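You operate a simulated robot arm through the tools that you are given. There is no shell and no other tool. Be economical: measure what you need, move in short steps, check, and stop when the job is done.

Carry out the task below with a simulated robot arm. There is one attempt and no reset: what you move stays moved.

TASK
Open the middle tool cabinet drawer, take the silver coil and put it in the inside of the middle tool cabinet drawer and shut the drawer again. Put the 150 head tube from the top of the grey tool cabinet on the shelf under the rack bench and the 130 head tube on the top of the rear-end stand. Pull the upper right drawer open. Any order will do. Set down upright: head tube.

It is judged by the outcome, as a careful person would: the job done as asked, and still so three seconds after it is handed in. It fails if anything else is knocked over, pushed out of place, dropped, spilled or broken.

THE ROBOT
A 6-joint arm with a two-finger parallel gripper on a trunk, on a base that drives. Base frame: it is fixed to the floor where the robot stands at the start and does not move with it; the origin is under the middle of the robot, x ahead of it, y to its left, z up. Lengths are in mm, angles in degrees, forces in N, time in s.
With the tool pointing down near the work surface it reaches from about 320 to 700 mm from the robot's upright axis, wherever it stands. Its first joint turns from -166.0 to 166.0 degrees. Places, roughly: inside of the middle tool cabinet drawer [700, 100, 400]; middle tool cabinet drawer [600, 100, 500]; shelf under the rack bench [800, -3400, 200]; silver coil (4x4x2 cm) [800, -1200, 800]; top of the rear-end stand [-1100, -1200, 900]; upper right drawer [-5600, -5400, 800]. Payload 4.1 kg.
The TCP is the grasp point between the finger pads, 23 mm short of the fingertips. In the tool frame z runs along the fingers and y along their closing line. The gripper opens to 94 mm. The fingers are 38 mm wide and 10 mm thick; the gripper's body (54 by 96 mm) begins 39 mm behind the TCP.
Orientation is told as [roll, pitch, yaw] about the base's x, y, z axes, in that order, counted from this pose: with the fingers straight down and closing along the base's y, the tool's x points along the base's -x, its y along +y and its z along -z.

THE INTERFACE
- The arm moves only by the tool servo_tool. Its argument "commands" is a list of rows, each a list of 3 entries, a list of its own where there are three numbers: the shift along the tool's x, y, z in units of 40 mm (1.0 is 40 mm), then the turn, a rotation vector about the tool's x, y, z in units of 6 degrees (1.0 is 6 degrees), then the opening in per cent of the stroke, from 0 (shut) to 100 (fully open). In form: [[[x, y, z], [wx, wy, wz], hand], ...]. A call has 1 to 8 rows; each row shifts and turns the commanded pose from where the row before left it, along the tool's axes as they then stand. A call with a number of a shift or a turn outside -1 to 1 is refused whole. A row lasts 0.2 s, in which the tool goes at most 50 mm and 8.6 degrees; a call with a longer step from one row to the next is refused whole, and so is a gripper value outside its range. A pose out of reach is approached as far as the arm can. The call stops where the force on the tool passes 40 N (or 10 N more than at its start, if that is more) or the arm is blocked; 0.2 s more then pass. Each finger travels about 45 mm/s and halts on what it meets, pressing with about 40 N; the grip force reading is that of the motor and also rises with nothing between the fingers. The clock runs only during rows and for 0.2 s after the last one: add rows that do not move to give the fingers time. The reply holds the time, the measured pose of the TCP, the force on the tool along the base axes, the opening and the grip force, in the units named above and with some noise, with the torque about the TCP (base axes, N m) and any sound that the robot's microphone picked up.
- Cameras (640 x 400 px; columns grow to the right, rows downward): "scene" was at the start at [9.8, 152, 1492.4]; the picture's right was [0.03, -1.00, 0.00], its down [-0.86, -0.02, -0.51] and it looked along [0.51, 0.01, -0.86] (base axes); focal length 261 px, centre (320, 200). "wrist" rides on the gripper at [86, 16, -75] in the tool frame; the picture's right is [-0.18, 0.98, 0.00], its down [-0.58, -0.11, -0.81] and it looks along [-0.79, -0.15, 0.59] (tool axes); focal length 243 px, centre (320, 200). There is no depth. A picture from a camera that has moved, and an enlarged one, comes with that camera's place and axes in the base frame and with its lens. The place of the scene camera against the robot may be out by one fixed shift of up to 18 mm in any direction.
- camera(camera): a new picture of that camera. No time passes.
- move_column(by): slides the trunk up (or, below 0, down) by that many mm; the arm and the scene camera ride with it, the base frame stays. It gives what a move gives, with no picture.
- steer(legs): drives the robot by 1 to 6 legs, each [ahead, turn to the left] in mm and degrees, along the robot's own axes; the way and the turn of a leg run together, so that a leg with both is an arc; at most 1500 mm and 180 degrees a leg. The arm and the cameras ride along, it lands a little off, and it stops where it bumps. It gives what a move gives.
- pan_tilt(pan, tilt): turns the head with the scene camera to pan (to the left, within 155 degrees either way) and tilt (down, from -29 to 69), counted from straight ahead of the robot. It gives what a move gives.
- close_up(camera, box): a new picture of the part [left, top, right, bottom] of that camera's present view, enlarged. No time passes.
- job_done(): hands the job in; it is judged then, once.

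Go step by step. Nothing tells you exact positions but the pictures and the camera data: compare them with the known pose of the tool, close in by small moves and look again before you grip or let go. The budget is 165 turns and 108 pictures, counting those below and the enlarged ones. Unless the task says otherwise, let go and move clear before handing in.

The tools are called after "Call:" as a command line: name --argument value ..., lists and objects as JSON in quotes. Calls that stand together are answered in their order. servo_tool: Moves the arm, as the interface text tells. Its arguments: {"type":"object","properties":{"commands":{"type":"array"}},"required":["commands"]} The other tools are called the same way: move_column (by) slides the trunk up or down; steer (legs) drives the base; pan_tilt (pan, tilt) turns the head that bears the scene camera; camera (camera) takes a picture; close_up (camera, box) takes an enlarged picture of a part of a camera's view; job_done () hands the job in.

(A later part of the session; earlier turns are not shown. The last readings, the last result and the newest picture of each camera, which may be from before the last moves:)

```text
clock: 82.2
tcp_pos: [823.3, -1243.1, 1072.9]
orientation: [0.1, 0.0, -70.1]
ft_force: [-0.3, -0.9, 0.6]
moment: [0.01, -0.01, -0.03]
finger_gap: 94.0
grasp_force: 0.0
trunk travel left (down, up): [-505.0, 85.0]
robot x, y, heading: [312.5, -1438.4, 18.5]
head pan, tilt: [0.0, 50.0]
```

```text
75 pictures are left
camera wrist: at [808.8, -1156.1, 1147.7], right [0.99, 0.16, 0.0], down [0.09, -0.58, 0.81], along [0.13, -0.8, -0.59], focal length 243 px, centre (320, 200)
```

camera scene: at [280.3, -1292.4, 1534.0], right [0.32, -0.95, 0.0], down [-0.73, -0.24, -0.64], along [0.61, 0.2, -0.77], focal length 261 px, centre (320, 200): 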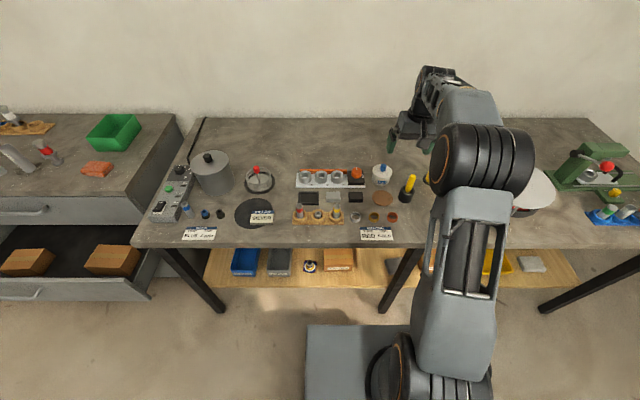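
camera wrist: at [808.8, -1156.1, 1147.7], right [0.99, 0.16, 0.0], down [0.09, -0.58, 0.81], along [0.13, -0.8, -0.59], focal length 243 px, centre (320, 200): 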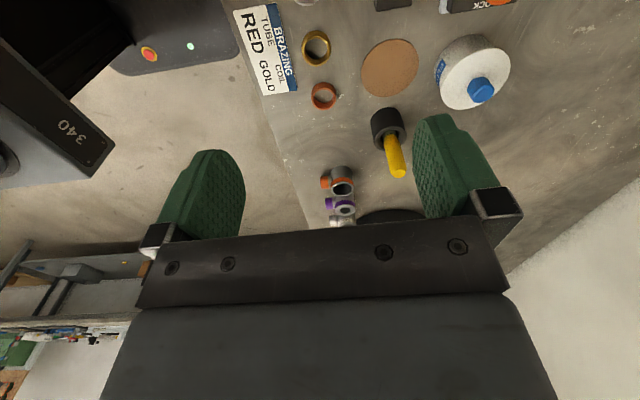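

From the wrist view the gold and copper rings imply the silver ring at about (806,-1227). I shift and descend partway, fingers partly closed.

Call:
servo_tool --commands '[[[0.5, -0.25, 0.5], [0, 0, 0.2], 75], [[0, 0, 1], [0, 0, 0], 75], [[0, 0, 1], [0, 0, 0], 75], [[0, 0, 1], [0, 0, 0], 75], [[0, 0, 0], [0, 0, 0], 75]]'

Call:
camera --camera "wrist"

Call:
camera --camera "scene"

```text
clock: 83.4
tcp_pos: [810.2, -1231.2, 933.7]
orientation: [0.1, -0.1, -71.2]
ft_force: [-0.2, 0.0, -0.4]
moment: [0.03, -0.03, -0.03]
finger_gap: 70.3
grasp_force: 0.1
trunk travel left (down, up): [-505.0, 85.0]
robot x, y, heading: [316.8, -1435.2, 18.4]
head pan, tilt: [0.0, 50.0]
```

```text
74 pictures are left
camera wrist: at [796.4, -1143.3, 1008.5], right [0.99, 0.14, 0.0], down [0.08, -0.59, 0.81], along [0.12, -0.8, -0.59], focal length 243 px, centre (320, 200)
```

wrist: 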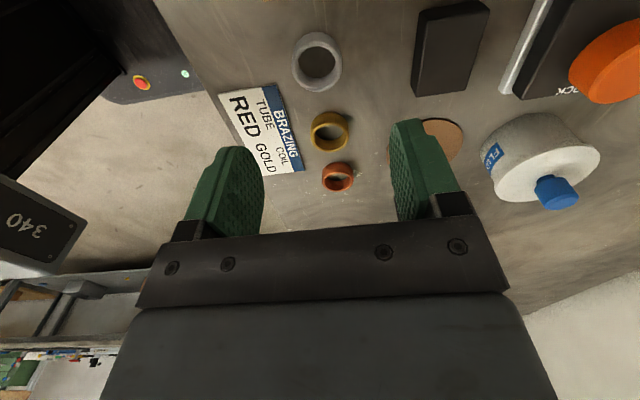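

```text
73 pictures are left
camera scene: at [280.4, -1292.2, 1534.0], right [0.32, -0.95, 0.0], down [-0.73, -0.24, -0.64], along [0.61, 0.2, -0.77], focal length 261 px, centre (320, 200)
```

scene: 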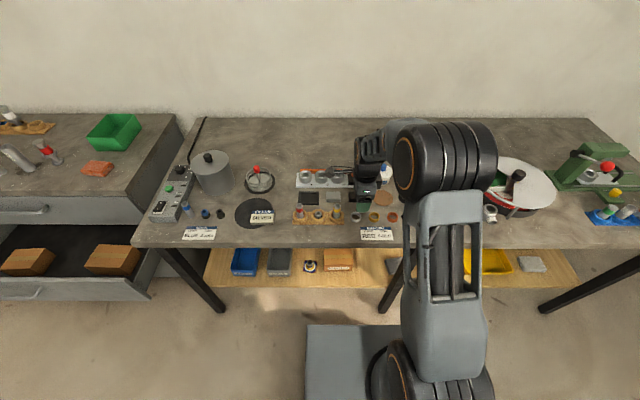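

The ring is directly below the TCP, bench top about z=800. I descend to 830 and look.

Call:
servo_tool --commands '[[[0, 0, 1], [0, 0, 0], 75], [[0, 0, 1], [0, 0, 0], 75], [[0, 0, 0.55], [0, 0, 0], 75], [[0, 0, 0], [0, 0, 0], 75]]'

Call:
camera --camera "wrist"

```text
clock: 84.2
tcp_pos: [808.2, -1227.3, 845.5]
orientation: [0.5, -0.1, -71.1]
ft_force: [-6.1, -2.0, 18.3]
moment: [-0.58, 0.82, -0.06]
finger_gap: 73.7
grasp_force: 3.6
trunk travel left (down, up): [-505.0, 85.0]
robot x, y, heading: [313.9, -1439.4, 18.6]
head pan, tilt: [0.0, 50.0]
stopped in row 3: the force on the tool passed its limit at 62 N (the readings are from after the stop); the commanded pose is now the measured one
```

```text
72 pictures are left
camera wrist: at [795.0, -1141.1, 919.4], right [0.99, 0.14, 0.01], down [0.08, -0.59, 0.81], along [0.12, -0.8, -0.59], focal length 243 px, centre (320, 200)
```

wrist: 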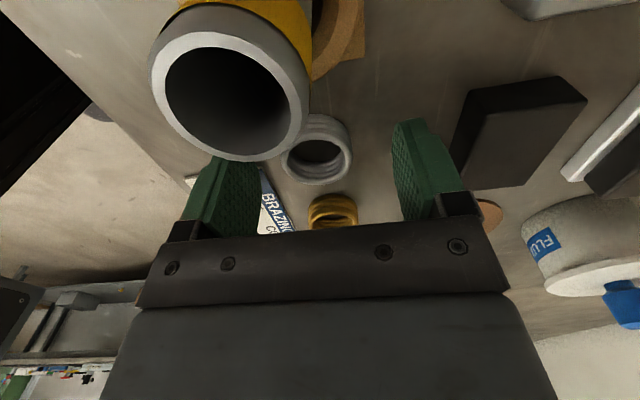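

Fingertip touched the card (about 20 mm tall) in front of the ring; also the camera side is close to the yellow-banded tube. I go up and turn the tool 180° so the camera sits over the low rings, and will use a narrower opening.

Call:
servo_tool --commands '[[[0, 0, -1], [0, 0, 0], 60], [[0, 0, -1], [0, 0, 0], 60], [[0, 0, -0.5], [0, 0, -1], 60], [[0, 0, 0], [0, 0, -1], 60], [[0, 0, 0], [0, 0, -1], 60], [[0, 0, 0], [0, 0, -1], 60], [[0, 0, 0], [0, 0, -1], 60], [[0, 0, 0], [0, 0, -1], 60]]'

Call:
servo_tool --commands '[[[0, 0, 0], [0, 0, -1], 60], [[0, 0, 0], [0, 0, -1], 60], [[0, 0, 0], [0, 0, -1], 60], [[0, 0, 0], [0, 0, -1], 60], [[0, 0, 0], [0, 0, -1], 60], [[0, 0, 0], [0, 0, -1], 60], [[0, 0, 0], [0, 0, -1], 60], [[0, 0, 0], [0, 0, -1], 60]]'

Call:
servo_tool --commands '[[[0, 0, 0], [0, 0, -1], 60], [[0, 0, 0], [0, 0, -1], 60], [[0, 0, 0], [0, 0, -1], 60], [[0, 0, 0], [0, 0, -1], 60], [[0, 0, 0], [0, 0, -1], 60], [[0, 0, 0], [0, 0, -1], 60], [[0, 0, 0], [0, 0, -1], 60], [[0, 0, 0], [0, 0, -1], 60]]'

Call:
servo_tool --commands '[[[0, 0, 0], [0, 0, -1], 60], [[0, 0, 0], [0, 0, -1], 60], [[0, 0, 0], [0, 0, -1], 60], [[0, 0, 0], [0, 0, -1], 60], [[0, 0, 0], [0, 0, -1], 60], [[0, 0, 0], [0, 0, -1], 60], [[0, 0, 0], [0, 0, -1], 60], [[0, 0, 0], [0, 0, -1], 60]]'

Call:
camera --camera "wrist"

```text
clock: 86.0
tcp_pos: [808.5, -1228.9, 943.5]
orientation: [0.3, -0.3, -35.1]
ft_force: [0.2, -0.3, 0.1]
moment: [0.01, 0.02, -0.03]
finger_gap: 56.5
grasp_force: 0.1
trunk travel left (down, up): [-505.0, 85.0]
robot x, y, heading: [313.7, -1438.2, 18.6]
head pan, tilt: [0.0, 50.0]
```

```text
clock: 87.8
tcp_pos: [808.7, -1228.3, 942.9]
orientation: [0.0, -0.5, 12.9]
ft_force: [0.2, 0.0, -0.6]
moment: [0.0, 0.01, -0.03]
finger_gap: 56.2
grasp_force: 0.1
trunk travel left (down, up): [-505.0, 85.0]
robot x, y, heading: [316.1, -1439.9, 18.2]
head pan, tilt: [0.0, 50.0]
```

```text
clock: 89.6
tcp_pos: [807.4, -1227.1, 943.2]
orientation: [-0.4, -0.3, 60.9]
ft_force: [-0.4, 0.5, 0.2]
moment: [-0.02, -0.02, -0.01]
finger_gap: 56.5
grasp_force: 0.1
trunk travel left (down, up): [-505.0, 85.0]
robot x, y, heading: [311.7, -1438.4, 18.4]
head pan, tilt: [0.0, 50.0]
```

```text
clock: 91.4
tcp_pos: [808.1, -1228.4, 944.9]
orientation: [-0.5, 0.1, 109.0]
ft_force: [-0.3, 0.3, 0.5]
moment: [-0.01, 0.01, -0.04]
finger_gap: 56.5
grasp_force: 0.0
trunk travel left (down, up): [-505.0, 85.0]
robot x, y, heading: [314.0, -1435.1, 18.6]
head pan, tilt: [0.0, 50.0]
```

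```text
71 pictures are left
camera wrist: at [820.1, -1315.0, 1018.1], right [-0.99, -0.15, -0.01], down [-0.09, 0.58, 0.81], along [-0.11, 0.8, -0.59], focal length 243 px, centre (320, 200)
```

wrist: 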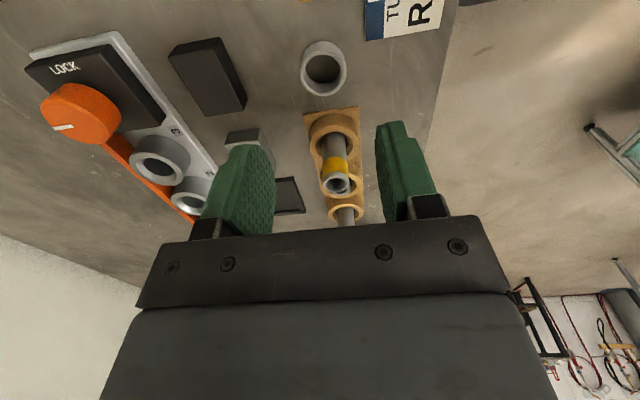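

Combining both wrist views, the ring is at (807,-1225), its top about z=826. I narrow to 50 mm, shift 4 mm away from the card, descend to 852 and check.

Call:
servo_tool --commands '[[[-0.1, 0, 0.8], [0, 0, 0], 53], [[0, 0, 0.8], [0, 0, 0], 53], [[0, 0, 0.7], [0, 0, 0], 53], [[0, 0, 0], [0, 0, 0], 53]]'

Call:
camera --camera "wrist"

```text
clock: 92.4
tcp_pos: [806.9, -1225.4, 850.3]
orientation: [-0.5, 0.1, 108.9]
ft_force: [-1.2, -0.4, 0.7]
moment: [0.0, -0.03, -0.02]
finger_gap: 49.6
grasp_force: 0.1
trunk travel left (down, up): [-505.0, 85.0]
robot x, y, heading: [314.3, -1441.5, 18.6]
head pan, tilt: [0.0, 50.0]
```

```text
70 pictures are left
camera wrist: at [819.0, -1312.1, 925.6], right [-0.99, -0.14, -0.01], down [-0.09, 0.58, 0.81], along [-0.11, 0.8, -0.59], focal length 243 px, centre (320, 200)
```

wrist: 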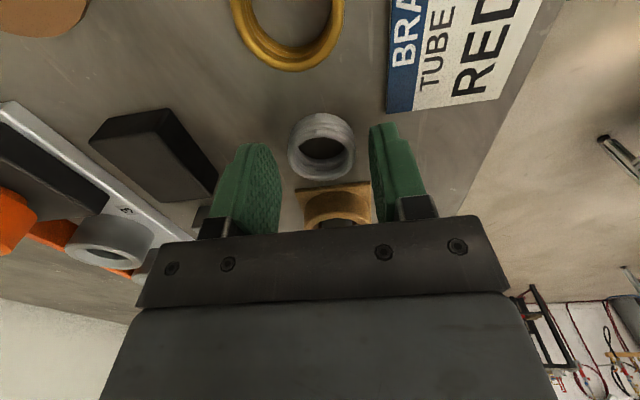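

Ring is well between the fingers and clear of the card. Descend 13 mm and close.

Call:
servo_tool --commands '[[[0, 0, 0.33], [0, 0, 0], 53], [[0, 0, 0], [0, 0, 0], 53], [[0, 0, 0], [0, 0, 0], 20], [[0, 0, 0], [0, 0, 0], 20], [[0, 0, 0], [0, 0, 0], 20], [[0, 0, 0], [0, 0, 0], 20]]'

Call:
camera --camera "wrist"

```text
clock: 92.9
tcp_pos: [807.7, -1224.3, 843.5]
orientation: [-1.1, 0.0, 108.8]
ft_force: [-7.5, -4.3, 24.9]
moment: [-0.28, 1.02, 0.17]
finger_gap: 53.5
grasp_force: 4.6
trunk travel left (down, up): [-505.0, 85.0]
robot x, y, heading: [313.8, -1440.0, 18.3]
head pan, tilt: [0.0, 50.0]
stopped in row 2: the force on the tool passed its limit at 42 N (the readings are from after the stop); the commanded pose is now the measured one
```

```text
69 pictures are left
camera wrist: at [819.8, -1311.2, 917.5], right [-0.99, -0.14, -0.02], down [-0.1, 0.58, 0.81], along [-0.1, 0.8, -0.59], focal length 243 px, centre (320, 200)
```

wrist: 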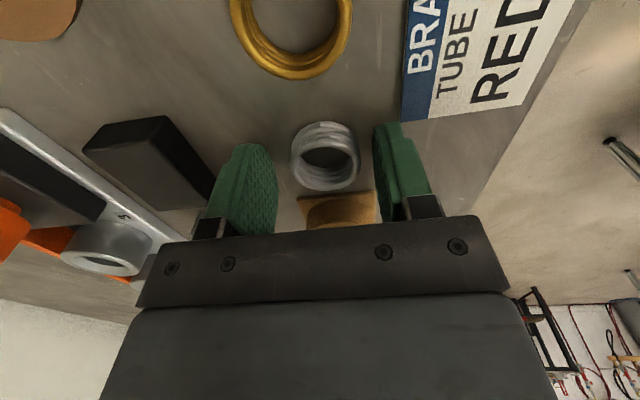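

Same contact height as before, so this is simply the bench top (z≈820). The fingers straddle the ring: raise 3 mm and close.

Call:
servo_tool --commands '[[[0, 0, -0.1], [0, 0, 0], 53], [[0, 0, 0], [0, 0, 0], 20], [[0, 0, 0], [0, 0, 0], 20], [[0, 0, 0], [0, 0, 0], 20], [[0, 0, 0], [0, 0, 0], 20], [[0, 0, 0], [0, 0, 0], 20]]'

Call:
camera --camera "wrist"

```text
clock: 94.3
tcp_pos: [809.0, -1222.7, 844.1]
orientation: [-0.9, 0.0, 108.7]
ft_force: [-0.1, -0.3, 1.1]
moment: [0.0, 0.03, 0.0]
finger_gap: 34.5
grasp_force: 39.8
trunk travel left (down, up): [-505.0, 85.0]
robot x, y, heading: [312.1, -1437.3, 18.5]
head pan, tilt: [0.0, 50.0]
```

```text
68 pictures are left
camera wrist: at [820.9, -1309.9, 918.4], right [-0.99, -0.14, -0.02], down [-0.1, 0.58, 0.81], along [-0.11, 0.8, -0.59], focal length 243 px, centre (320, 200)
```

wrist: 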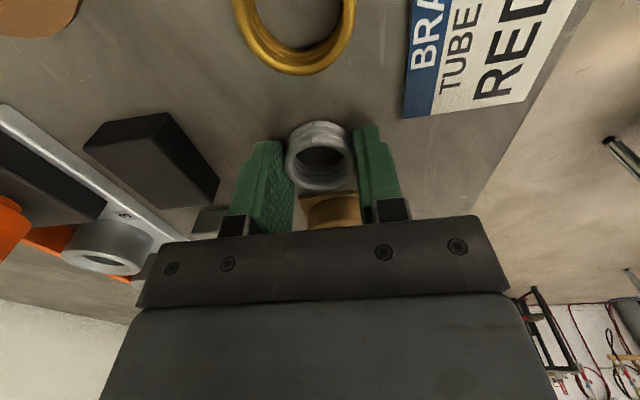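

Ring is held (34.5 mm). Lift gently and check.

Call:
servo_tool --commands '[[[0, 0, -0.5], [0, 0, 0], 20], [[0, 0, -0.7], [0, 0, 0], 20], [[0, 0, -1], [0, 0, 0], 20], [[0, 0, -1], [0, 0, 0], 20], [[0, 0, -1], [0, 0, 0], 20], [[0, 0, -1], [0, 0, 0], 20]]'

Call:
camera --camera "wrist"

```text
clock: 95.7
tcp_pos: [804.8, -1222.8, 1053.9]
orientation: [-0.9, 0.0, 108.8]
ft_force: [-0.2, 0.5, 0.0]
moment: [0.0, 0.03, 0.03]
finger_gap: 18.9
grasp_force: 0.0
trunk travel left (down, up): [-505.0, 85.0]
robot x, y, heading: [312.1, -1439.7, 18.5]
head pan, tilt: [0.0, 50.0]
```

```text
67 pictures are left
camera wrist: at [817.4, -1310.3, 1127.0], right [-0.99, -0.14, -0.02], down [-0.1, 0.58, 0.81], along [-0.11, 0.8, -0.59], focal length 243 px, centre (320, 200)
```

wrist: 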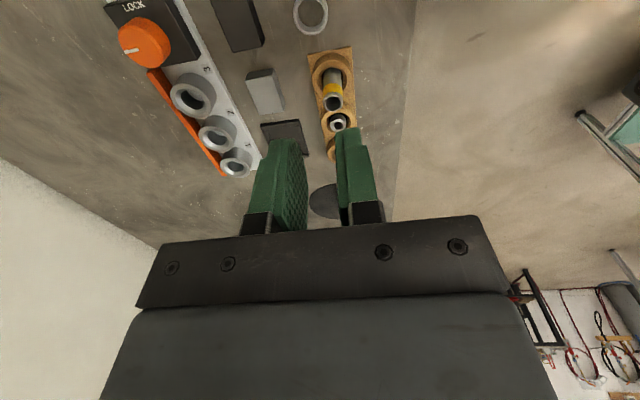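

It slipped off as I held the ring ~10 mm off-centre; it still stands on the bench. I reopen, go down to ~925 shifted toward it, and look.

Call:
servo_tool --commands '[[[0.3, -0.2, 1], [0, 0, 0], 65], [[0, 0, 1], [0, 0, 0], 65], [[0, 0, 1], [0, 0, 0], 65], [[0, 0, 0], [0, 0, 0], 65], [[0, 0, 0], [0, 0, 0], 65]]'

Call:
camera --camera "wrist"

```text
clock: 96.9
tcp_pos: [819.6, -1232.7, 930.8]
orientation: [-1.0, 0.0, 108.8]
ft_force: [0.1, -0.1, -0.9]
moment: [0.01, -0.02, -0.01]
finger_gap: 61.1
grasp_force: 0.0
trunk travel left (down, up): [-505.0, 85.0]
robot x, y, heading: [316.1, -1439.6, 18.4]
head pan, tilt: [0.0, 50.0]
```

```text
66 pictures are left
camera wrist: at [830.8, -1320.4, 1005.4], right [-0.99, -0.14, -0.02], down [-0.1, 0.58, 0.81], along [-0.11, 0.8, -0.59], focal length 243 px, centre (320, 200)
```

wrist: 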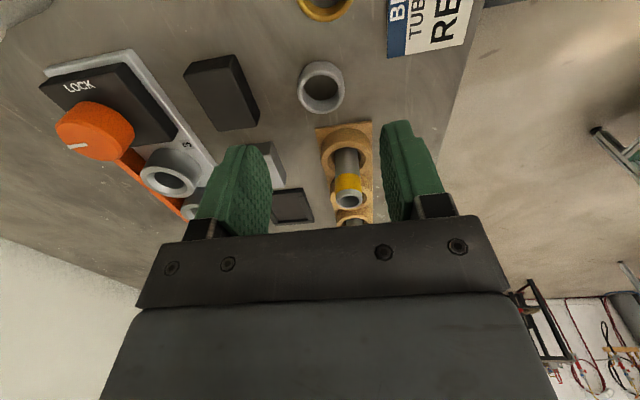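

Call:
servo_tool --commands '[[[0, 0, 1], [0, 0, 0], 60], [[0, 0, 0.9], [0, 0, 0], 60], [[0, 0, 0], [0, 0, 0], 60]]'

Call:
camera --camera "wrist"

Call:
close_up --camera "scene" --box '[290, 160, 430, 250]'

```text
clock: 97.7
tcp_pos: [821.0, -1231.3, 858.3]
orientation: [-0.8, 0.0, 108.8]
ft_force: [-0.1, 0.2, 0.5]
moment: [-0.01, -0.02, 0.01]
finger_gap: 56.5
grasp_force: 0.1
trunk travel left (down, up): [-505.0, 85.0]
robot x, y, heading: [312.2, -1438.4, 18.5]
head pan, tilt: [0.0, 50.0]
```

```text
65 pictures are left
camera wrist: at [832.7, -1318.3, 932.4], right [-0.99, -0.14, -0.02], down [-0.1, 0.58, 0.81], along [-0.11, 0.8, -0.59], focal length 243 px, centre (320, 200)
```

wrist: 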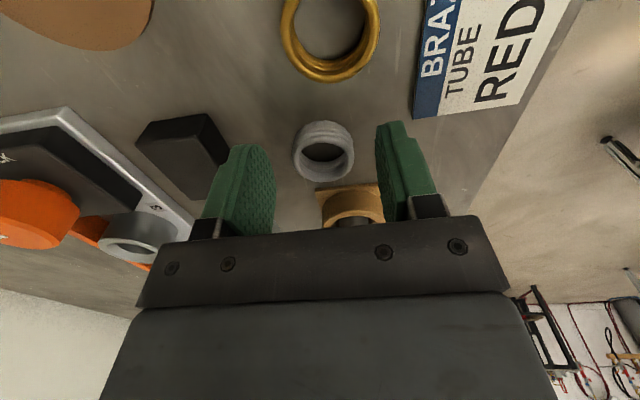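

```text
4.44 times, centred on (360, 205) of scene
camera zoom: at [280.5, -1292.2, 1534.0], right [0.32, -0.95, 0.0], down [-0.73, -0.24, -0.64], along [0.61, 0.2, -0.77], focal length 1159 px, centre (142, 178)
```

zoom: 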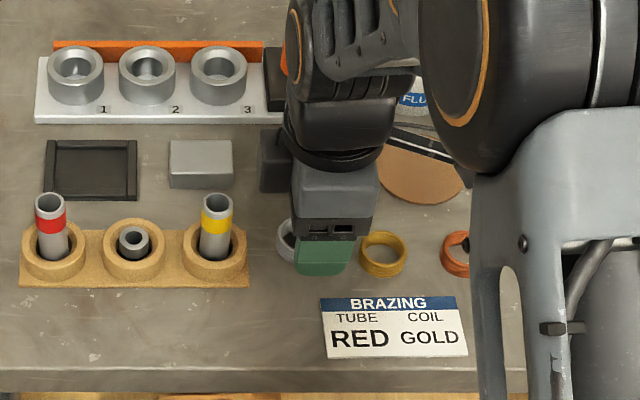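

On reflection the ring top is only ~z 822 and the card's raised edge in front is what stops the finger. I'll grip across instead (between holder and gold ring): raise, turn the tool 90° back, and centre on (817,-1226).

Call:
servo_tool --commands '[[[0, 0, -1], [0, 0, 0], 60], [[0, 0, -1], [0, 0, 0], 60], [[0, 0, 0], [0, 0, 1], 60], [[0, 0, 0], [0, 0, 1], 60], [[0, 0, 0], [0, 0, 1], 60], [[0, 0, 0], [0, 0, 1], 60], [[0, 0, 0], [0, 0, 1], 60], [[0, 0, 0], [0, 0, 1], 60]]'

Call:
servo_tool --commands '[[[0, 0, 0], [0, 0, 1], 60], [[0, 0, 0], [0, 0, 1], 60], [[0, 0, 0], [0, 0, 1], 55], [[0, 0, 0], [0, 0, 1], 55], [[0, 0, 0], [0, 0, 1], 55], [[0, 0, 0], [0, 0, 1], 55], [[0, 0, 0], [0, 0, 1], 55], [[0, 0, 0], [0, 0, 1], 55]]'

Call:
servo_tool --commands '[[[0, 0.15, 0], [0.1, 0, 1], 55], [[0, 0, 0], [0, 0, 0], 55]]'

Call:
camera --camera "wrist"

```text
clock: 99.5
tcp_pos: [819.5, -1233.1, 937.4]
orientation: [-0.8, -0.4, 72.7]
ft_force: [-0.4, -0.5, 0.0]
moment: [0.02, -0.01, -0.01]
finger_gap: 56.6
grasp_force: 0.0
trunk travel left (down, up): [-505.0, 85.0]
robot x, y, heading: [312.7, -1437.4, 18.5]
head pan, tilt: [0.0, 50.0]
```

```text
clock: 101.3
tcp_pos: [820.7, -1232.4, 937.7]
orientation: [-0.1, -0.9, 24.7]
ft_force: [0.2, -0.5, -0.2]
moment: [-0.02, 0.02, -0.02]
finger_gap: 51.8
grasp_force: 0.0
trunk travel left (down, up): [-505.0, 85.0]
robot x, y, heading: [318.4, -1438.9, 18.5]
head pan, tilt: [0.0, 50.0]
```

```text
clock: 101.9
tcp_pos: [817.1, -1227.0, 936.9]
orientation: [-0.6, -0.8, 18.7]
ft_force: [0.4, 0.3, -0.9]
moment: [0.0, -0.01, 0.02]
finger_gap: 51.7
grasp_force: 0.0
trunk travel left (down, up): [-505.0, 85.0]
robot x, y, heading: [312.2, -1438.9, 18.5]
head pan, tilt: [0.0, 50.0]
```

```text
63 pictures are left
camera wrist: at [727.9, -1238.7, 1009.8], right [-0.14, 0.99, -0.01], down [0.57, 0.09, 0.82], along [0.81, 0.11, -0.58], focal length 243 px, centre (320, 200)
```

wrist: 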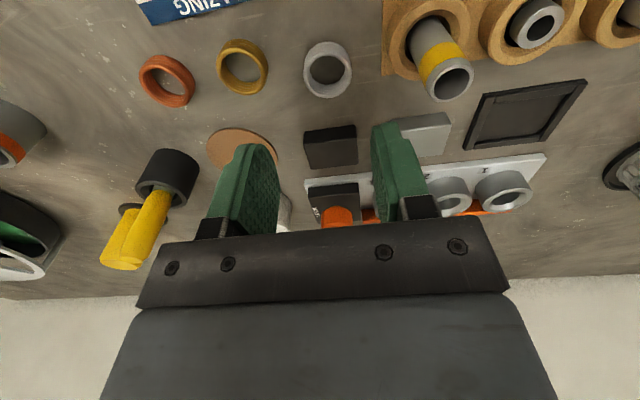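

Across, the gripper body would pass too near the yellow tube. The ring has moved ~10 mm forward of the card, so a nearly front-back grip (turned 18°) with a narrow opening has room; I turn 72° back and align.

Call:
servo_tool --commands '[[[0, 0, 0], [0.1, -0.15, -1], 47], [[0, 0, 0], [0, 0, -1], 47], [[0, 0, 0], [0, 0, -1], 47], [[0, 0, 0], [0, 0, -1], 47], [[0, 0, 0], [0, 0, -1], 47], [[0, 0, 0], [0, 0, -1], 47], [[0, 0, 0], [0, 0, -1], 47], [[0, 0, 0], [0, 0, -1], 47]]'

Call:
servo_tool --commands '[[[0, 0, 0], [0, 0, -1], 47], [[0, 0, 0], [0, 0, -1], 47], [[0, 0, 0], [0, 0, -1], 47], [[0, 0, 0.7], [0, 0, -1], 47], [[0, 0, 0.8], [0, 0, 0], 47], [[0, 0, 0], [0, 0, 0], 47]]'

Call:
camera --camera "wrist"

```text
clock: 103.7
tcp_pos: [818.0, -1226.7, 935.6]
orientation: [-2.2, -0.4, 67.0]
ft_force: [-1.0, 0.5, 0.1]
moment: [0.01, 0.01, 0.01]
finger_gap: 44.2
grasp_force: 0.0
trunk travel left (down, up): [-505.0, 85.0]
robot x, y, heading: [314.9, -1440.1, 18.5]
head pan, tilt: [0.0, 50.0]
```

```text
clock: 105.1
tcp_pos: [819.7, -1227.6, 876.7]
orientation: [-2.2, 0.5, 90.9]
ft_force: [0.5, 0.4, 0.4]
moment: [-0.02, 0.02, 0.02]
finger_gap: 44.4
grasp_force: 0.0
trunk travel left (down, up): [-505.0, 85.0]
robot x, y, heading: [316.3, -1438.3, 18.8]
head pan, tilt: [0.0, 50.0]
```

```text
62 pictures are left
camera wrist: at [801.6, -1313.6, 951.4], right [-0.98, 0.17, -0.04], down [0.07, 0.59, 0.8], along [0.16, 0.79, -0.59], focal length 243 px, centre (320, 200)
```

wrist: 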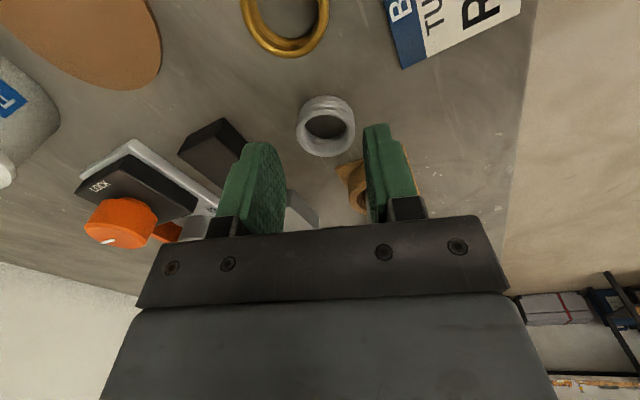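

Call:
servo_tool --commands '[[[0, 0, 0], [-0.37, -0.08, 0], 47], [[-0.22, 0, 0.5], [0, 0, 0], 47], [[0, 0, 0.15], [0, 0, 0], 47], [[0, 0, 0], [0, 0, 0], 47]]'

Call:
camera --camera "wrist"

```text
clock: 106.1
tcp_pos: [819.4, -1218.9, 851.4]
orientation: [0.1, 0.0, 90.8]
ft_force: [-0.8, 0.3, -0.2]
moment: [0.0, 0.03, 0.0]
finger_gap: 44.1
grasp_force: 0.1
trunk travel left (down, up): [-505.0, 85.0]
robot x, y, heading: [315.3, -1439.4, 18.5]
head pan, tilt: [0.0, 50.0]
```

```text
61 pictures are left
camera wrist: at [804.5, -1305.2, 925.9], right [-0.99, 0.17, 0.0], down [0.1, 0.58, 0.81], along [0.14, 0.79, -0.59], focal length 243 px, centre (320, 200)
```

wrist: 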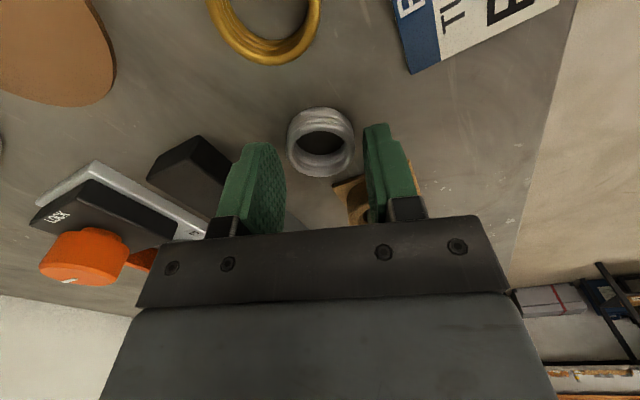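

Ring is centred to within 3 mm. Descend 21 mm.

Call:
servo_tool --commands '[[[-0.05, 0, 0.25], [0, 0, 0], 47], [[0, 0, 0.25], [0, 0, 0], 47], [[0, 0, 0], [0, 0, 0], 47]]'

Call:
camera --camera "wrist"

```text
clock: 106.7
tcp_pos: [822.0, -1216.7, 843.9]
orientation: [-0.5, -0.2, 90.8]
ft_force: [-7.4, -5.6, 20.4]
moment: [-0.5, 0.82, 0.11]
finger_gap: 48.1
grasp_force: 3.9
trunk travel left (down, up): [-505.0, 85.0]
robot x, y, heading: [313.6, -1439.7, 18.5]
head pan, tilt: [0.0, 50.0]
stopped in row 2: the force on the tool passed its limit at 53 N (the readings are from after the stop); the commanded pose is now the measured one
```

```text
60 pictures are left
camera wrist: at [805.8, -1303.7, 917.2], right [-0.99, 0.17, -0.01], down [0.09, 0.58, 0.81], along [0.14, 0.8, -0.59], focal length 243 px, centre (320, 200)
```

wrist: 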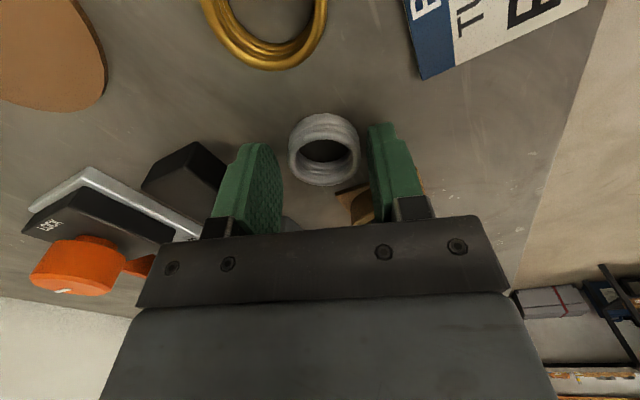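

Contact at the same height again. I check from the scene camera what the front finger is resting on.

Call:
close_up --camera "scene" --box '[310, 175, 390, 245]'

Call:
close_up --camera "wrist" --box '[220, 80, 460, 230]'

```text
5.71 times, centred on (350, 210) of scene
camera zoom: at [278.0, -1293.7, 1534.4], right [0.32, -0.95, 0.0], down [-0.73, -0.24, -0.64], along [0.61, 0.2, -0.76], focal length 1490 px, centre (149, 143)
```

zoom: 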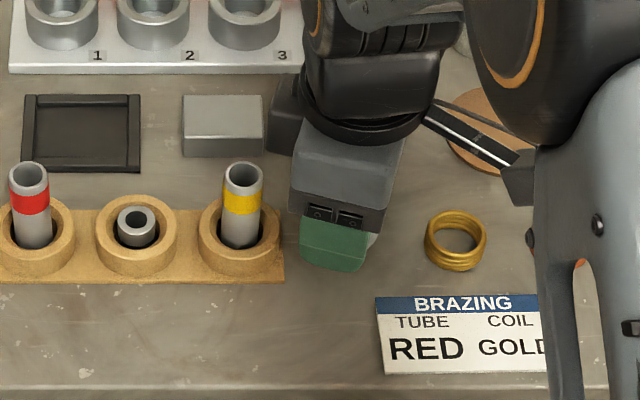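

```text
2.67 times, centred on (340, 155) of wrist
camera zoom: at [805.8, -1303.7, 917.2], right [-0.99, 0.17, -0.01], down [0.09, 0.58, 0.81], along [0.14, 0.8, -0.59], focal length 647 px, centre (267, 320)
```

zoom: 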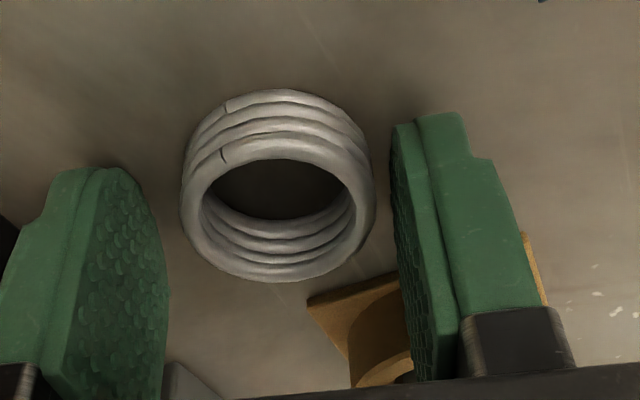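

The front finger is simply on bare bench (z≈820); the coil is fairly centred. I raise 2 mm, centre a touch, close fully, and then lift slowly.

Call:
servo_tool --commands '[[[0.08, 0, -0.06], [0, 0, 0], 47], [[0, 0, 0], [0, 0, 0], 0], [[0, 0, 0], [0, 0, 0], 0], [[0, 0, 0], [0, 0, 0], 0], [[0, 0, 0], [0, 0, 0], 0], [[0, 0, 0], [0, 0, 0], 0]]'

Call:
close_up --camera "wrist" --box '[220, 80, 460, 230]'

```text
clock: 108.1
tcp_pos: [821.9, -1219.0, 842.9]
orientation: [-0.6, -0.1, 90.8]
ft_force: [-3.0, 0.4, 6.4]
moment: [-0.04, 0.19, -0.05]
finger_gap: 32.1
grasp_force: 40.0
trunk travel left (down, up): [-505.0, 85.0]
robot x, y, heading: [314.5, -1438.7, 18.6]
head pan, tilt: [0.0, 50.0]
```

```text
2.67 times, centred on (340, 155) of wrist
camera zoom: at [806.6, -1305.9, 917.2], right [-0.99, 0.17, -0.01], down [0.09, 0.58, 0.81], along [0.14, 0.8, -0.59], focal length 647 px, centre (267, 320)
```

zoom: 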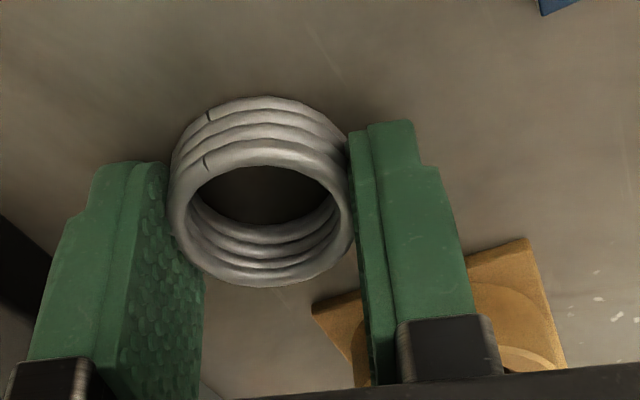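

The pads catch the ring off-centre: it protrudes ~12 mm towards the camera side. I open, shift 12 mm that way, 3 mm higher, and close again.

Call:
servo_tool --commands '[[[0, 0, 0], [0, 0, 0], 47], [[0, 0, 0], [0, 0, 0], 47], [[0.15, 0, -0.05], [0, 0, 0], 47], [[0.17, 0, 0], [0, 0, 0], 47], [[0, 0, 0], [0, 0, 0], 47]]'

Call:
servo_tool --commands '[[[0, 0, 0], [0, 0, 0], 0], [[0, 0, 0], [0, 0, 0], 0], [[0, 0, 0], [0, 0, 0], 0], [[0, 0, 0], [0, 0, 0], 0], [[0, 0, 0], [0, 0, 0], 0]]'

Call:
close_up --camera "wrist" --box '[220, 80, 460, 230]'

```text
clock: 109.3
tcp_pos: [821.8, -1232.5, 844.5]
orientation: [-0.4, -0.1, 90.8]
ft_force: [0.1, -0.1, 0.0]
moment: [-0.02, -0.02, -0.06]
finger_gap: 44.3
grasp_force: 0.1
trunk travel left (down, up): [-505.0, 85.0]
robot x, y, heading: [315.1, -1437.9, 18.4]
head pan, tilt: [0.0, 50.0]
```

```text
clock: 110.5
tcp_pos: [823.2, -1231.8, 844.5]
orientation: [-0.4, -0.1, 90.8]
ft_force: [-0.1, 0.3, 0.4]
moment: [0.01, -0.01, 0.02]
finger_gap: 32.1
grasp_force: 40.3
trunk travel left (down, up): [-505.0, 85.0]
robot x, y, heading: [313.4, -1439.5, 18.6]
head pan, tilt: [0.0, 50.0]
```

```text
2.67 times, centred on (340, 155) of wrist
camera zoom: at [807.4, -1319.2, 918.1], right [-0.99, 0.17, -0.01], down [0.1, 0.58, 0.81], along [0.14, 0.8, -0.59], focal length 647 px, centre (267, 320)
```

zoom: 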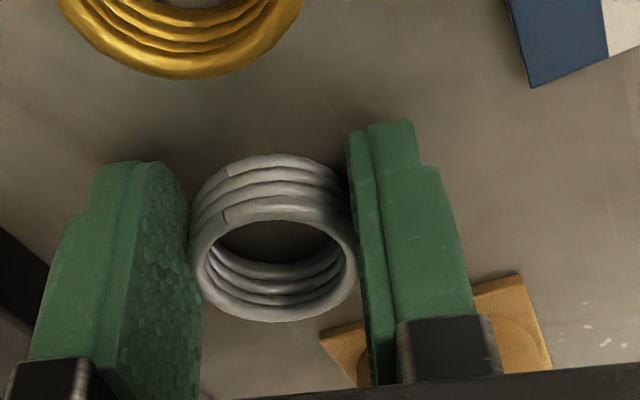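

Now the ring sits mid-pad. Lift slowly.

Call:
servo_tool --commands '[[[0, 0, -0.1], [0, 0, 0], 0], [[0, 0, -0.15], [0, 0, 0], 0], [[0, 0, -0.2], [0, 0, 0], 0], [[0, 0, -0.25], [0, 0, 0], 0], [[0, 0, -0.3], [0, 0, 0], 0], [[0, 0, -0.4], [0, 0, 0], 0], [[0, 0, -0.5], [0, 0, 0], 0], [[0, 0, -0.5], [0, 0, 0], 0]]'

Call:
camera --camera "wrist"

```text
clock: 112.3
tcp_pos: [820.9, -1233.9, 940.8]
orientation: [-0.5, -0.1, 90.8]
ft_force: [0.5, -0.4, -0.3]
moment: [0.0, 0.01, 0.04]
finger_gap: 32.3
grasp_force: 40.0
trunk travel left (down, up): [-505.0, 85.0]
robot x, y, heading: [315.2, -1437.1, 18.4]
head pan, tilt: [0.0, 50.0]
```

```text
55 pictures are left
camera wrist: at [803.8, -1320.6, 1013.9], right [-0.99, 0.17, -0.01], down [0.1, 0.58, 0.81], along [0.14, 0.8, -0.59], focal length 243 px, centre (320, 200)
```

wrist: 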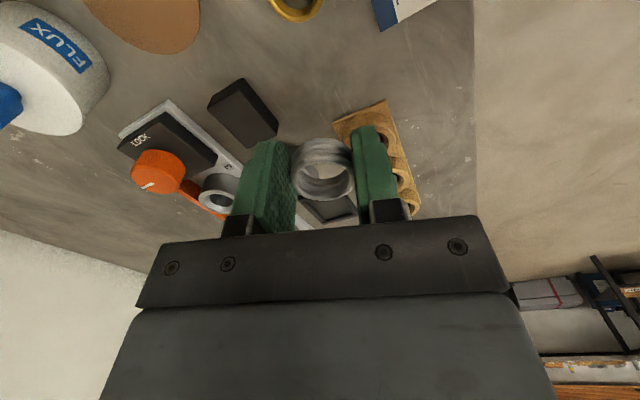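

The coil is held. I raise, back off the bench, and drive back to stand in front of the open drawer.

Call:
move_column --by 84

Call:
steer --legs '[[-250, 0], [0, 84.4], [1319, 0], [0, -84.3]]'

Call:
pan_tilt --pan 0 --tilt 60

Call:
camera --camera "scene"

```text
clock: 113.5
tcp_pos: [818.9, -1234.1, 1022.6]
orientation: [-0.3, -0.1, 90.9]
ft_force: [0.2, 0.5, -0.1]
moment: [0.01, -0.02, 0.01]
finger_gap: 32.1
grasp_force: 40.6
trunk travel left (down, up): [-589.0, 1.0]
robot x, y, heading: [316.7, -1440.4, 18.2]
head pan, tilt: [0.0, 50.0]
```

```text
clock: 128.8
tcp_pos: [321.1, -41.8, 1023.6]
orientation: [-0.4, -0.1, 88.1]
ft_force: [0.5, -0.6, -0.1]
moment: [-0.01, 0.01, 0.0]
finger_gap: 32.2
grasp_force: 40.2
trunk travel left (down, up): [-589.0, 1.0]
robot x, y, heading: [-192.7, -223.9, 15.6]
head pan, tilt: [0.0, 50.0]
```

```text
clock: 129.5
tcp_pos: [320.1, -41.6, 1023.4]
orientation: [-0.3, -0.2, 88.1]
ft_force: [0.2, 0.8, -0.4]
moment: [0.01, 0.01, -0.04]
finger_gap: 32.2
grasp_force: 40.2
trunk travel left (down, up): [-589.0, 1.0]
robot x, y, heading: [-192.8, -226.1, 15.5]
head pan, tilt: [0.0, 60.0]
```

```text
54 pictures are left
camera scene: at [-229.8, -77.9, 1605.4], right [0.27, -0.96, 0.0], down [-0.83, -0.24, -0.5], along [0.48, 0.14, -0.87], focal length 261 px, centre (320, 200)
```

scene: 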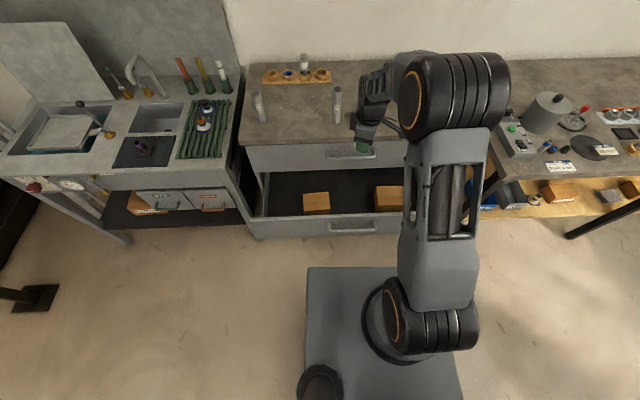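

I'm in front of the drawer with the gap between the two wooden boxes free. I shift over it and lower the trunk, then check with the wrist camera.

Call:
servo_tool --commands '[[[-0.1, -0.5, 0], [0, 0, 0], 0], [[0, -0.5, 0], [0, 0, 0], 0], [[0, 0, 0], [0, 0, 0], 0]]'

Call:
move_column --by -380

Call:
camera --camera "wrist"

Call:
camera --camera "scene"

```text
clock: 130.3
tcp_pos: [359.2, -37.2, 1023.2]
orientation: [-0.4, 0.0, 88.2]
ft_force: [0.8, 0.5, -0.6]
moment: [0.0, 0.0, -0.02]
finger_gap: 32.4
grasp_force: 40.0
trunk travel left (down, up): [-589.0, 1.0]
robot x, y, heading: [-192.1, -225.5, 15.9]
head pan, tilt: [0.0, 60.0]
```

```text
clock: 134.0
tcp_pos: [358.8, -38.1, 643.1]
orientation: [-0.4, 0.0, 88.1]
ft_force: [-0.4, 0.9, -0.6]
moment: [0.01, 0.02, 0.02]
finger_gap: 32.6
grasp_force: 40.1
trunk travel left (down, up): [-209.0, 381.0]
robot x, y, heading: [-194.9, -222.1, 15.9]
head pan, tilt: [0.0, 60.0]
```

```text
53 pictures are left
camera wrist: at [339.6, -123.9, 717.8], right [-0.98, 0.22, -0.01], down [0.12, 0.58, 0.81], along [0.18, 0.79, -0.59], focal length 243 px, centre (320, 200)
```

wrist: 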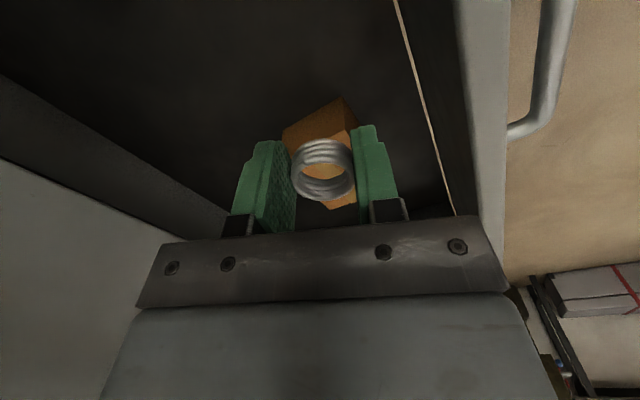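

```text
52 pictures are left
camera scene: at [-229.8, -78.0, 1225.4], right [0.27, -0.96, 0.0], down [-0.83, -0.24, -0.5], along [0.48, 0.14, -0.87], focal length 261 px, centre (320, 200)
```

scene: 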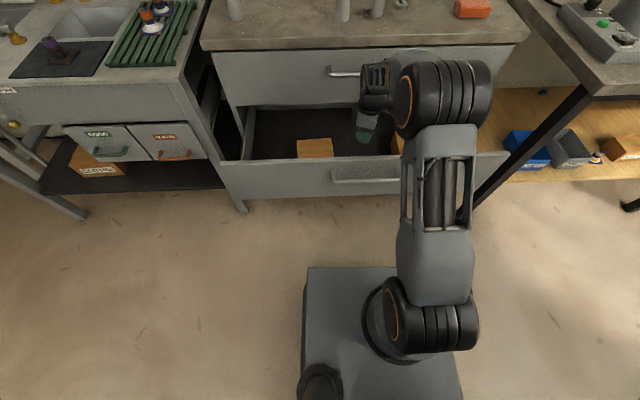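

Clear spot between boxes. I shift 12 mm away from the left box, then lower until the coil touches the drawer floor.

Call:
servo_tool --commands '[[[0.3, 0, 0], [0, 0, 0], 0], [[0, 0, 0.5], [0, 0, 0], 0], [[0, 0, 0.5], [0, 0, 0], 0], [[0, 0, 0.5], [0, 0, 0], 0], [[0, 0, 0.3], [0, 0, 0], 0], [[0, 0, 0.25], [0, 0, 0], 0], [[0, 0, 0], [0, 0, 0], 0]]'

Call:
servo_tool --commands '[[[0, 0, 0.2], [0, 0, 0], 0], [[0, 0, 0.2], [0, 0, 0], 0], [[0, 0, 0.2], [0, 0, 0], 0], [[0, 0, 0.2], [0, 0, 0], 0], [[0, 0, 0], [0, 0, 0], 0]]'

Call:
camera --camera "wrist"

```text
clock: 135.6
tcp_pos: [359.1, -51.1, 562.9]
orientation: [-0.4, -0.1, 88.0]
ft_force: [-0.4, -0.1, 0.1]
moment: [0.02, -0.01, -0.02]
finger_gap: 32.4
grasp_force: 39.8
trunk travel left (down, up): [-209.0, 381.0]
robot x, y, heading: [-193.7, -223.2, 15.6]
head pan, tilt: [0.0, 60.0]
```

```text
clock: 136.8
tcp_pos: [359.7, -49.1, 528.8]
orientation: [-0.3, -0.1, 88.1]
ft_force: [0.0, -0.2, -0.2]
moment: [0.0, -0.03, -0.05]
finger_gap: 32.3
grasp_force: 39.6
trunk travel left (down, up): [-209.0, 381.0]
robot x, y, heading: [-193.4, -222.2, 15.9]
head pan, tilt: [0.0, 60.0]
```

```text
51 pictures are left
camera wrist: at [339.6, -136.1, 603.0], right [-0.98, 0.22, -0.01], down [0.12, 0.58, 0.81], along [0.18, 0.79, -0.59], focal length 243 px, centre (320, 200)
```

wrist: 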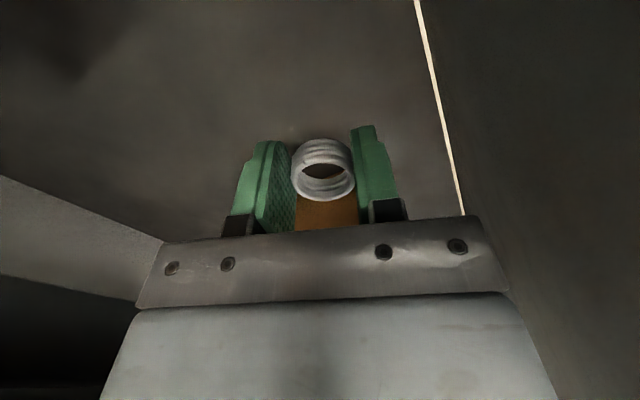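

Call:
servo_tool --commands '[[[0, 0, 0.15], [0, 0, 0], 0], [[0, 0, 0.15], [0, 0, 0], 0], [[0, 0, 0.15], [0, 0, 0], 0], [[0, 0, 0.15], [0, 0, 0], 0], [[0, 0, 0.15], [0, 0, 0], 0], [[0, 0, 0.15], [0, 0, 0], 0], [[0, 0, 0.15], [0, 0, 0], 0], [[0, 0, 0], [0, 0, 0], 0]]'

```text
clock: 138.6
tcp_pos: [359.3, -48.9, 487.4]
orientation: [-0.4, -0.1, 88.1]
ft_force: [0.7, 0.0, -0.5]
moment: [0.0, -0.01, 0.01]
finger_gap: 32.2
grasp_force: 40.0
trunk travel left (down, up): [-209.0, 381.0]
robot x, y, heading: [-196.5, -222.3, 15.9]
head pan, tilt: [0.0, 60.0]
```

Call:
servo_tool --commands '[[[0, 0, 0.15], [0, 0, 0], 0], [[0, 0, 0.15], [0, 0, 0], 0], [[0, 0, 0.15], [0, 0, 0], 0], [[0, 0, 0.15], [0, 0, 0], 0], [[0, 0, 0], [0, 0, 0], 0]]'

Call:
camera --camera "wrist"

```text
clock: 139.8
tcp_pos: [360.3, -49.3, 464.5]
orientation: [-0.4, -0.1, 88.1]
ft_force: [-0.4, -0.9, -0.7]
moment: [0.0, 0.0, 0.01]
finger_gap: 32.5
grasp_force: 40.6
trunk travel left (down, up): [-209.0, 381.0]
robot x, y, heading: [-190.4, -225.4, 15.6]
head pan, tilt: [0.0, 60.0]
```

```text
50 pictures are left
camera wrist: at [341.0, -134.8, 537.9], right [-0.98, 0.22, -0.01], down [0.12, 0.58, 0.81], along [0.18, 0.79, -0.59], focal length 243 px, centre (320, 200)
```

wrist: 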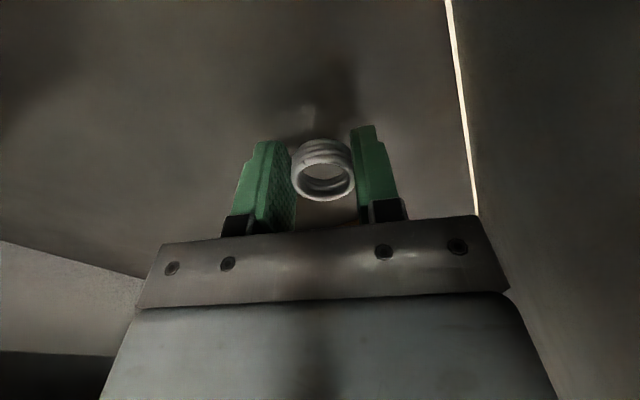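

The shadow shows the floor is close. A few more millimetres.

Call:
servo_tool --commands '[[[0, 0, 0.1], [0, 0, 0], 0], [[0, 0, 0.1], [0, 0, 0], 0], [[0, 0, 0.1], [0, 0, 0], 0], [[0, 0, 0.1], [0, 0, 0], 0], [[0, 0, 0.1], [0, 0, 0], 0], [[0, 0, 0.1], [0, 0, 0], 0], [[0, 0, 0.1], [0, 0, 0], 0], [[0, 0, 0], [0, 0, 0], 0]]'

```text
clock: 141.1
tcp_pos: [364.9, -48.3, 449.4]
orientation: [-1.2, -0.5, 88.2]
ft_force: [1.4, 1.5, 16.8]
moment: [-0.21, 0.34, -0.06]
finger_gap: 32.3
grasp_force: 39.8
trunk travel left (down, up): [-209.0, 381.0]
robot x, y, heading: [-195.0, -224.8, 15.9]
head pan, tilt: [0.0, 60.0]
stopped in row 6: the force on the tool passed its limit at 46 N (the readings are from after the stop); the commanded pose is now the measured one
```

Floor contact. I raise 2 mm, open, and withdraw upward.

Call:
servo_tool --commands '[[[0, 0, -0.05], [0, 0, 0], 0], [[0, 0, 0], [0, 0, 0], 45], [[0, 0, 0], [0, 0, 0], 60], [[0, 0, 0], [0, 0, 0], 60], [[0, 0, 0], [0, 0, 0], 60], [[0, 0, -0.3], [0, 0, 0], 60], [[0, 0, -0.6], [0, 0, 0], 60], [[0, 0, -0.6], [0, 0, 0], 60]]'

Call:
camera --camera "wrist"

```text
clock: 142.9
tcp_pos: [361.6, -50.4, 509.5]
orientation: [-0.8, -0.2, 88.2]
ft_force: [0.2, -0.1, -0.1]
moment: [0.01, -0.06, 0.01]
finger_gap: 56.3
grasp_force: 0.1
trunk travel left (down, up): [-209.0, 381.0]
robot x, y, heading: [-192.9, -221.3, 15.6]
head pan, tilt: [0.0, 60.0]
```

```text
49 pictures are left
camera wrist: at [341.0, -135.8, 583.0], right [-0.98, 0.22, -0.01], down [0.12, 0.57, 0.81], along [0.18, 0.79, -0.59], focal length 243 px, centre (320, 200)
```

wrist: 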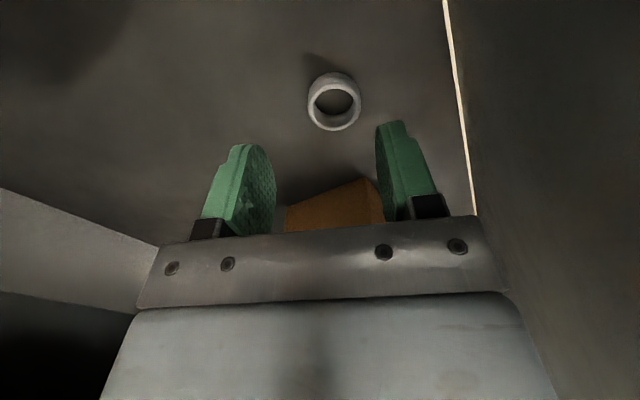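

The coil lies in the drawer. Now I rise, turn the tool and tilt it forward so the closed fingertips can push the drawer front shut.

Call:
move_column --by 260

Call:
servo_tool --commands '[[[0, 0, 0], [0, 0, 1], 0], [[0, 0, 0], [0, 0, 1], 0], [[0, 0, 0], [0, 0, 1], 0], [[0, 0, 0], [0, 0, 1], 0], [[0, 0, 0], [0, 0, 1], 0], [[0, 0, 0], [0, 0, 1], 0], [[0, 0, 0], [0, 0, 1], 0], [[0, 0, 0], [0, 0, 1], 0]]'

Call:
servo_tool --commands '[[[0, 0, 0], [0, 0, 1], 0], [[0, 0, 0], [0, 0, 1], 0], [[0, 0, 0], [0, 0, 1], 0], [[0, 0, 0], [0, 0, 0.7], 0], [[0, 0, 0], [0, -1, 0], 0], [[0, 0, 0], [0, -1, 0], 0], [[0, 0, 0], [0, -1, 0], 0], [[0, 0, 0], [0, -1, 0], 0]]'

Call:
steer --legs '[[-270, 0]]'

Call:
servo_tool --commands '[[[0, 0.9, 0], [0, -1, 0], 0], [[0, 0.9, 0], [0, -1, 0], 0], [[0, 0.9, 0], [0, -1, 0], 0], [[0, 0.9, 0], [0, -1, 0], 0], [[0, 0, 0], [0, -1, 0], 0], [[0, 0, 0], [0, 0, 0], 0]]'

Call:
camera --camera "scene"

```text
clock: 145.5
tcp_pos: [361.7, -49.6, 769.4]
orientation: [-0.8, -0.3, 88.2]
ft_force: [-0.1, -0.7, 0.2]
moment: [0.0, -0.01, 0.06]
finger_gap: 56.4
grasp_force: 0.0
trunk travel left (down, up): [-469.0, 121.0]
robot x, y, heading: [-193.7, -220.5, 15.8]
head pan, tilt: [0.0, 60.0]
```

```text
clock: 147.3
tcp_pos: [361.4, -50.7, 768.1]
orientation: [-0.4, -0.8, 40.0]
ft_force: [1.0, 0.0, 0.0]
moment: [-0.01, 0.02, 0.01]
finger_gap: 0.0
grasp_force: 39.8
trunk travel left (down, up): [-469.0, 121.0]
robot x, y, heading: [-193.4, -221.2, 15.7]
head pan, tilt: [0.0, 60.0]
```

```text
clock: 149.1
tcp_pos: [362.0, -49.6, 770.0]
orientation: [0.0, -25.0, 17.8]
ft_force: [0.2, 0.0, 0.9]
moment: [0.02, 0.0, 0.05]
finger_gap: 0.1
grasp_force: 39.3
trunk travel left (down, up): [-469.0, 121.0]
robot x, y, heading: [-193.7, -223.5, 15.9]
head pan, tilt: [0.0, 60.0]
```

```text
clock: 151.1
tcp_pos: [97.3, -124.9, 769.2]
orientation: [0.0, -24.9, 18.0]
ft_force: [-0.2, -0.1, 0.5]
moment: [0.01, -0.01, 0.04]
finger_gap: 0.0
grasp_force: 40.3
trunk travel left (down, up): [-469.0, 121.0]
robot x, y, heading: [-461.0, -299.9, 16.0]
head pan, tilt: [0.0, 60.0]
```

```text
clock: 152.5
tcp_pos: [53.4, 13.2, 768.0]
orientation: [0.0, -54.9, 18.0]
ft_force: [0.3, 0.4, 1.0]
moment: [-0.02, -0.01, -0.04]
finger_gap: 0.1
grasp_force: 40.1
trunk travel left (down, up): [-469.0, 121.0]
robot x, y, heading: [-461.4, -298.6, 16.0]
head pan, tilt: [0.0, 60.0]
```

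```text
48 pictures are left
camera scene: at [-495.2, -153.0, 1485.4], right [0.27, -0.96, 0.0], down [-0.83, -0.24, -0.5], along [0.48, 0.14, -0.87], focal length 261 px, centre (320, 200)
```

scene: 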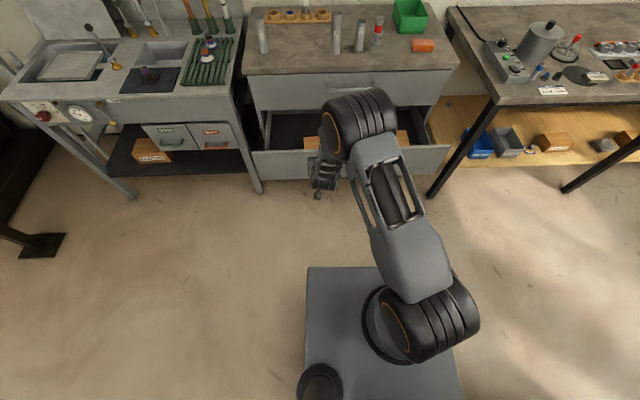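

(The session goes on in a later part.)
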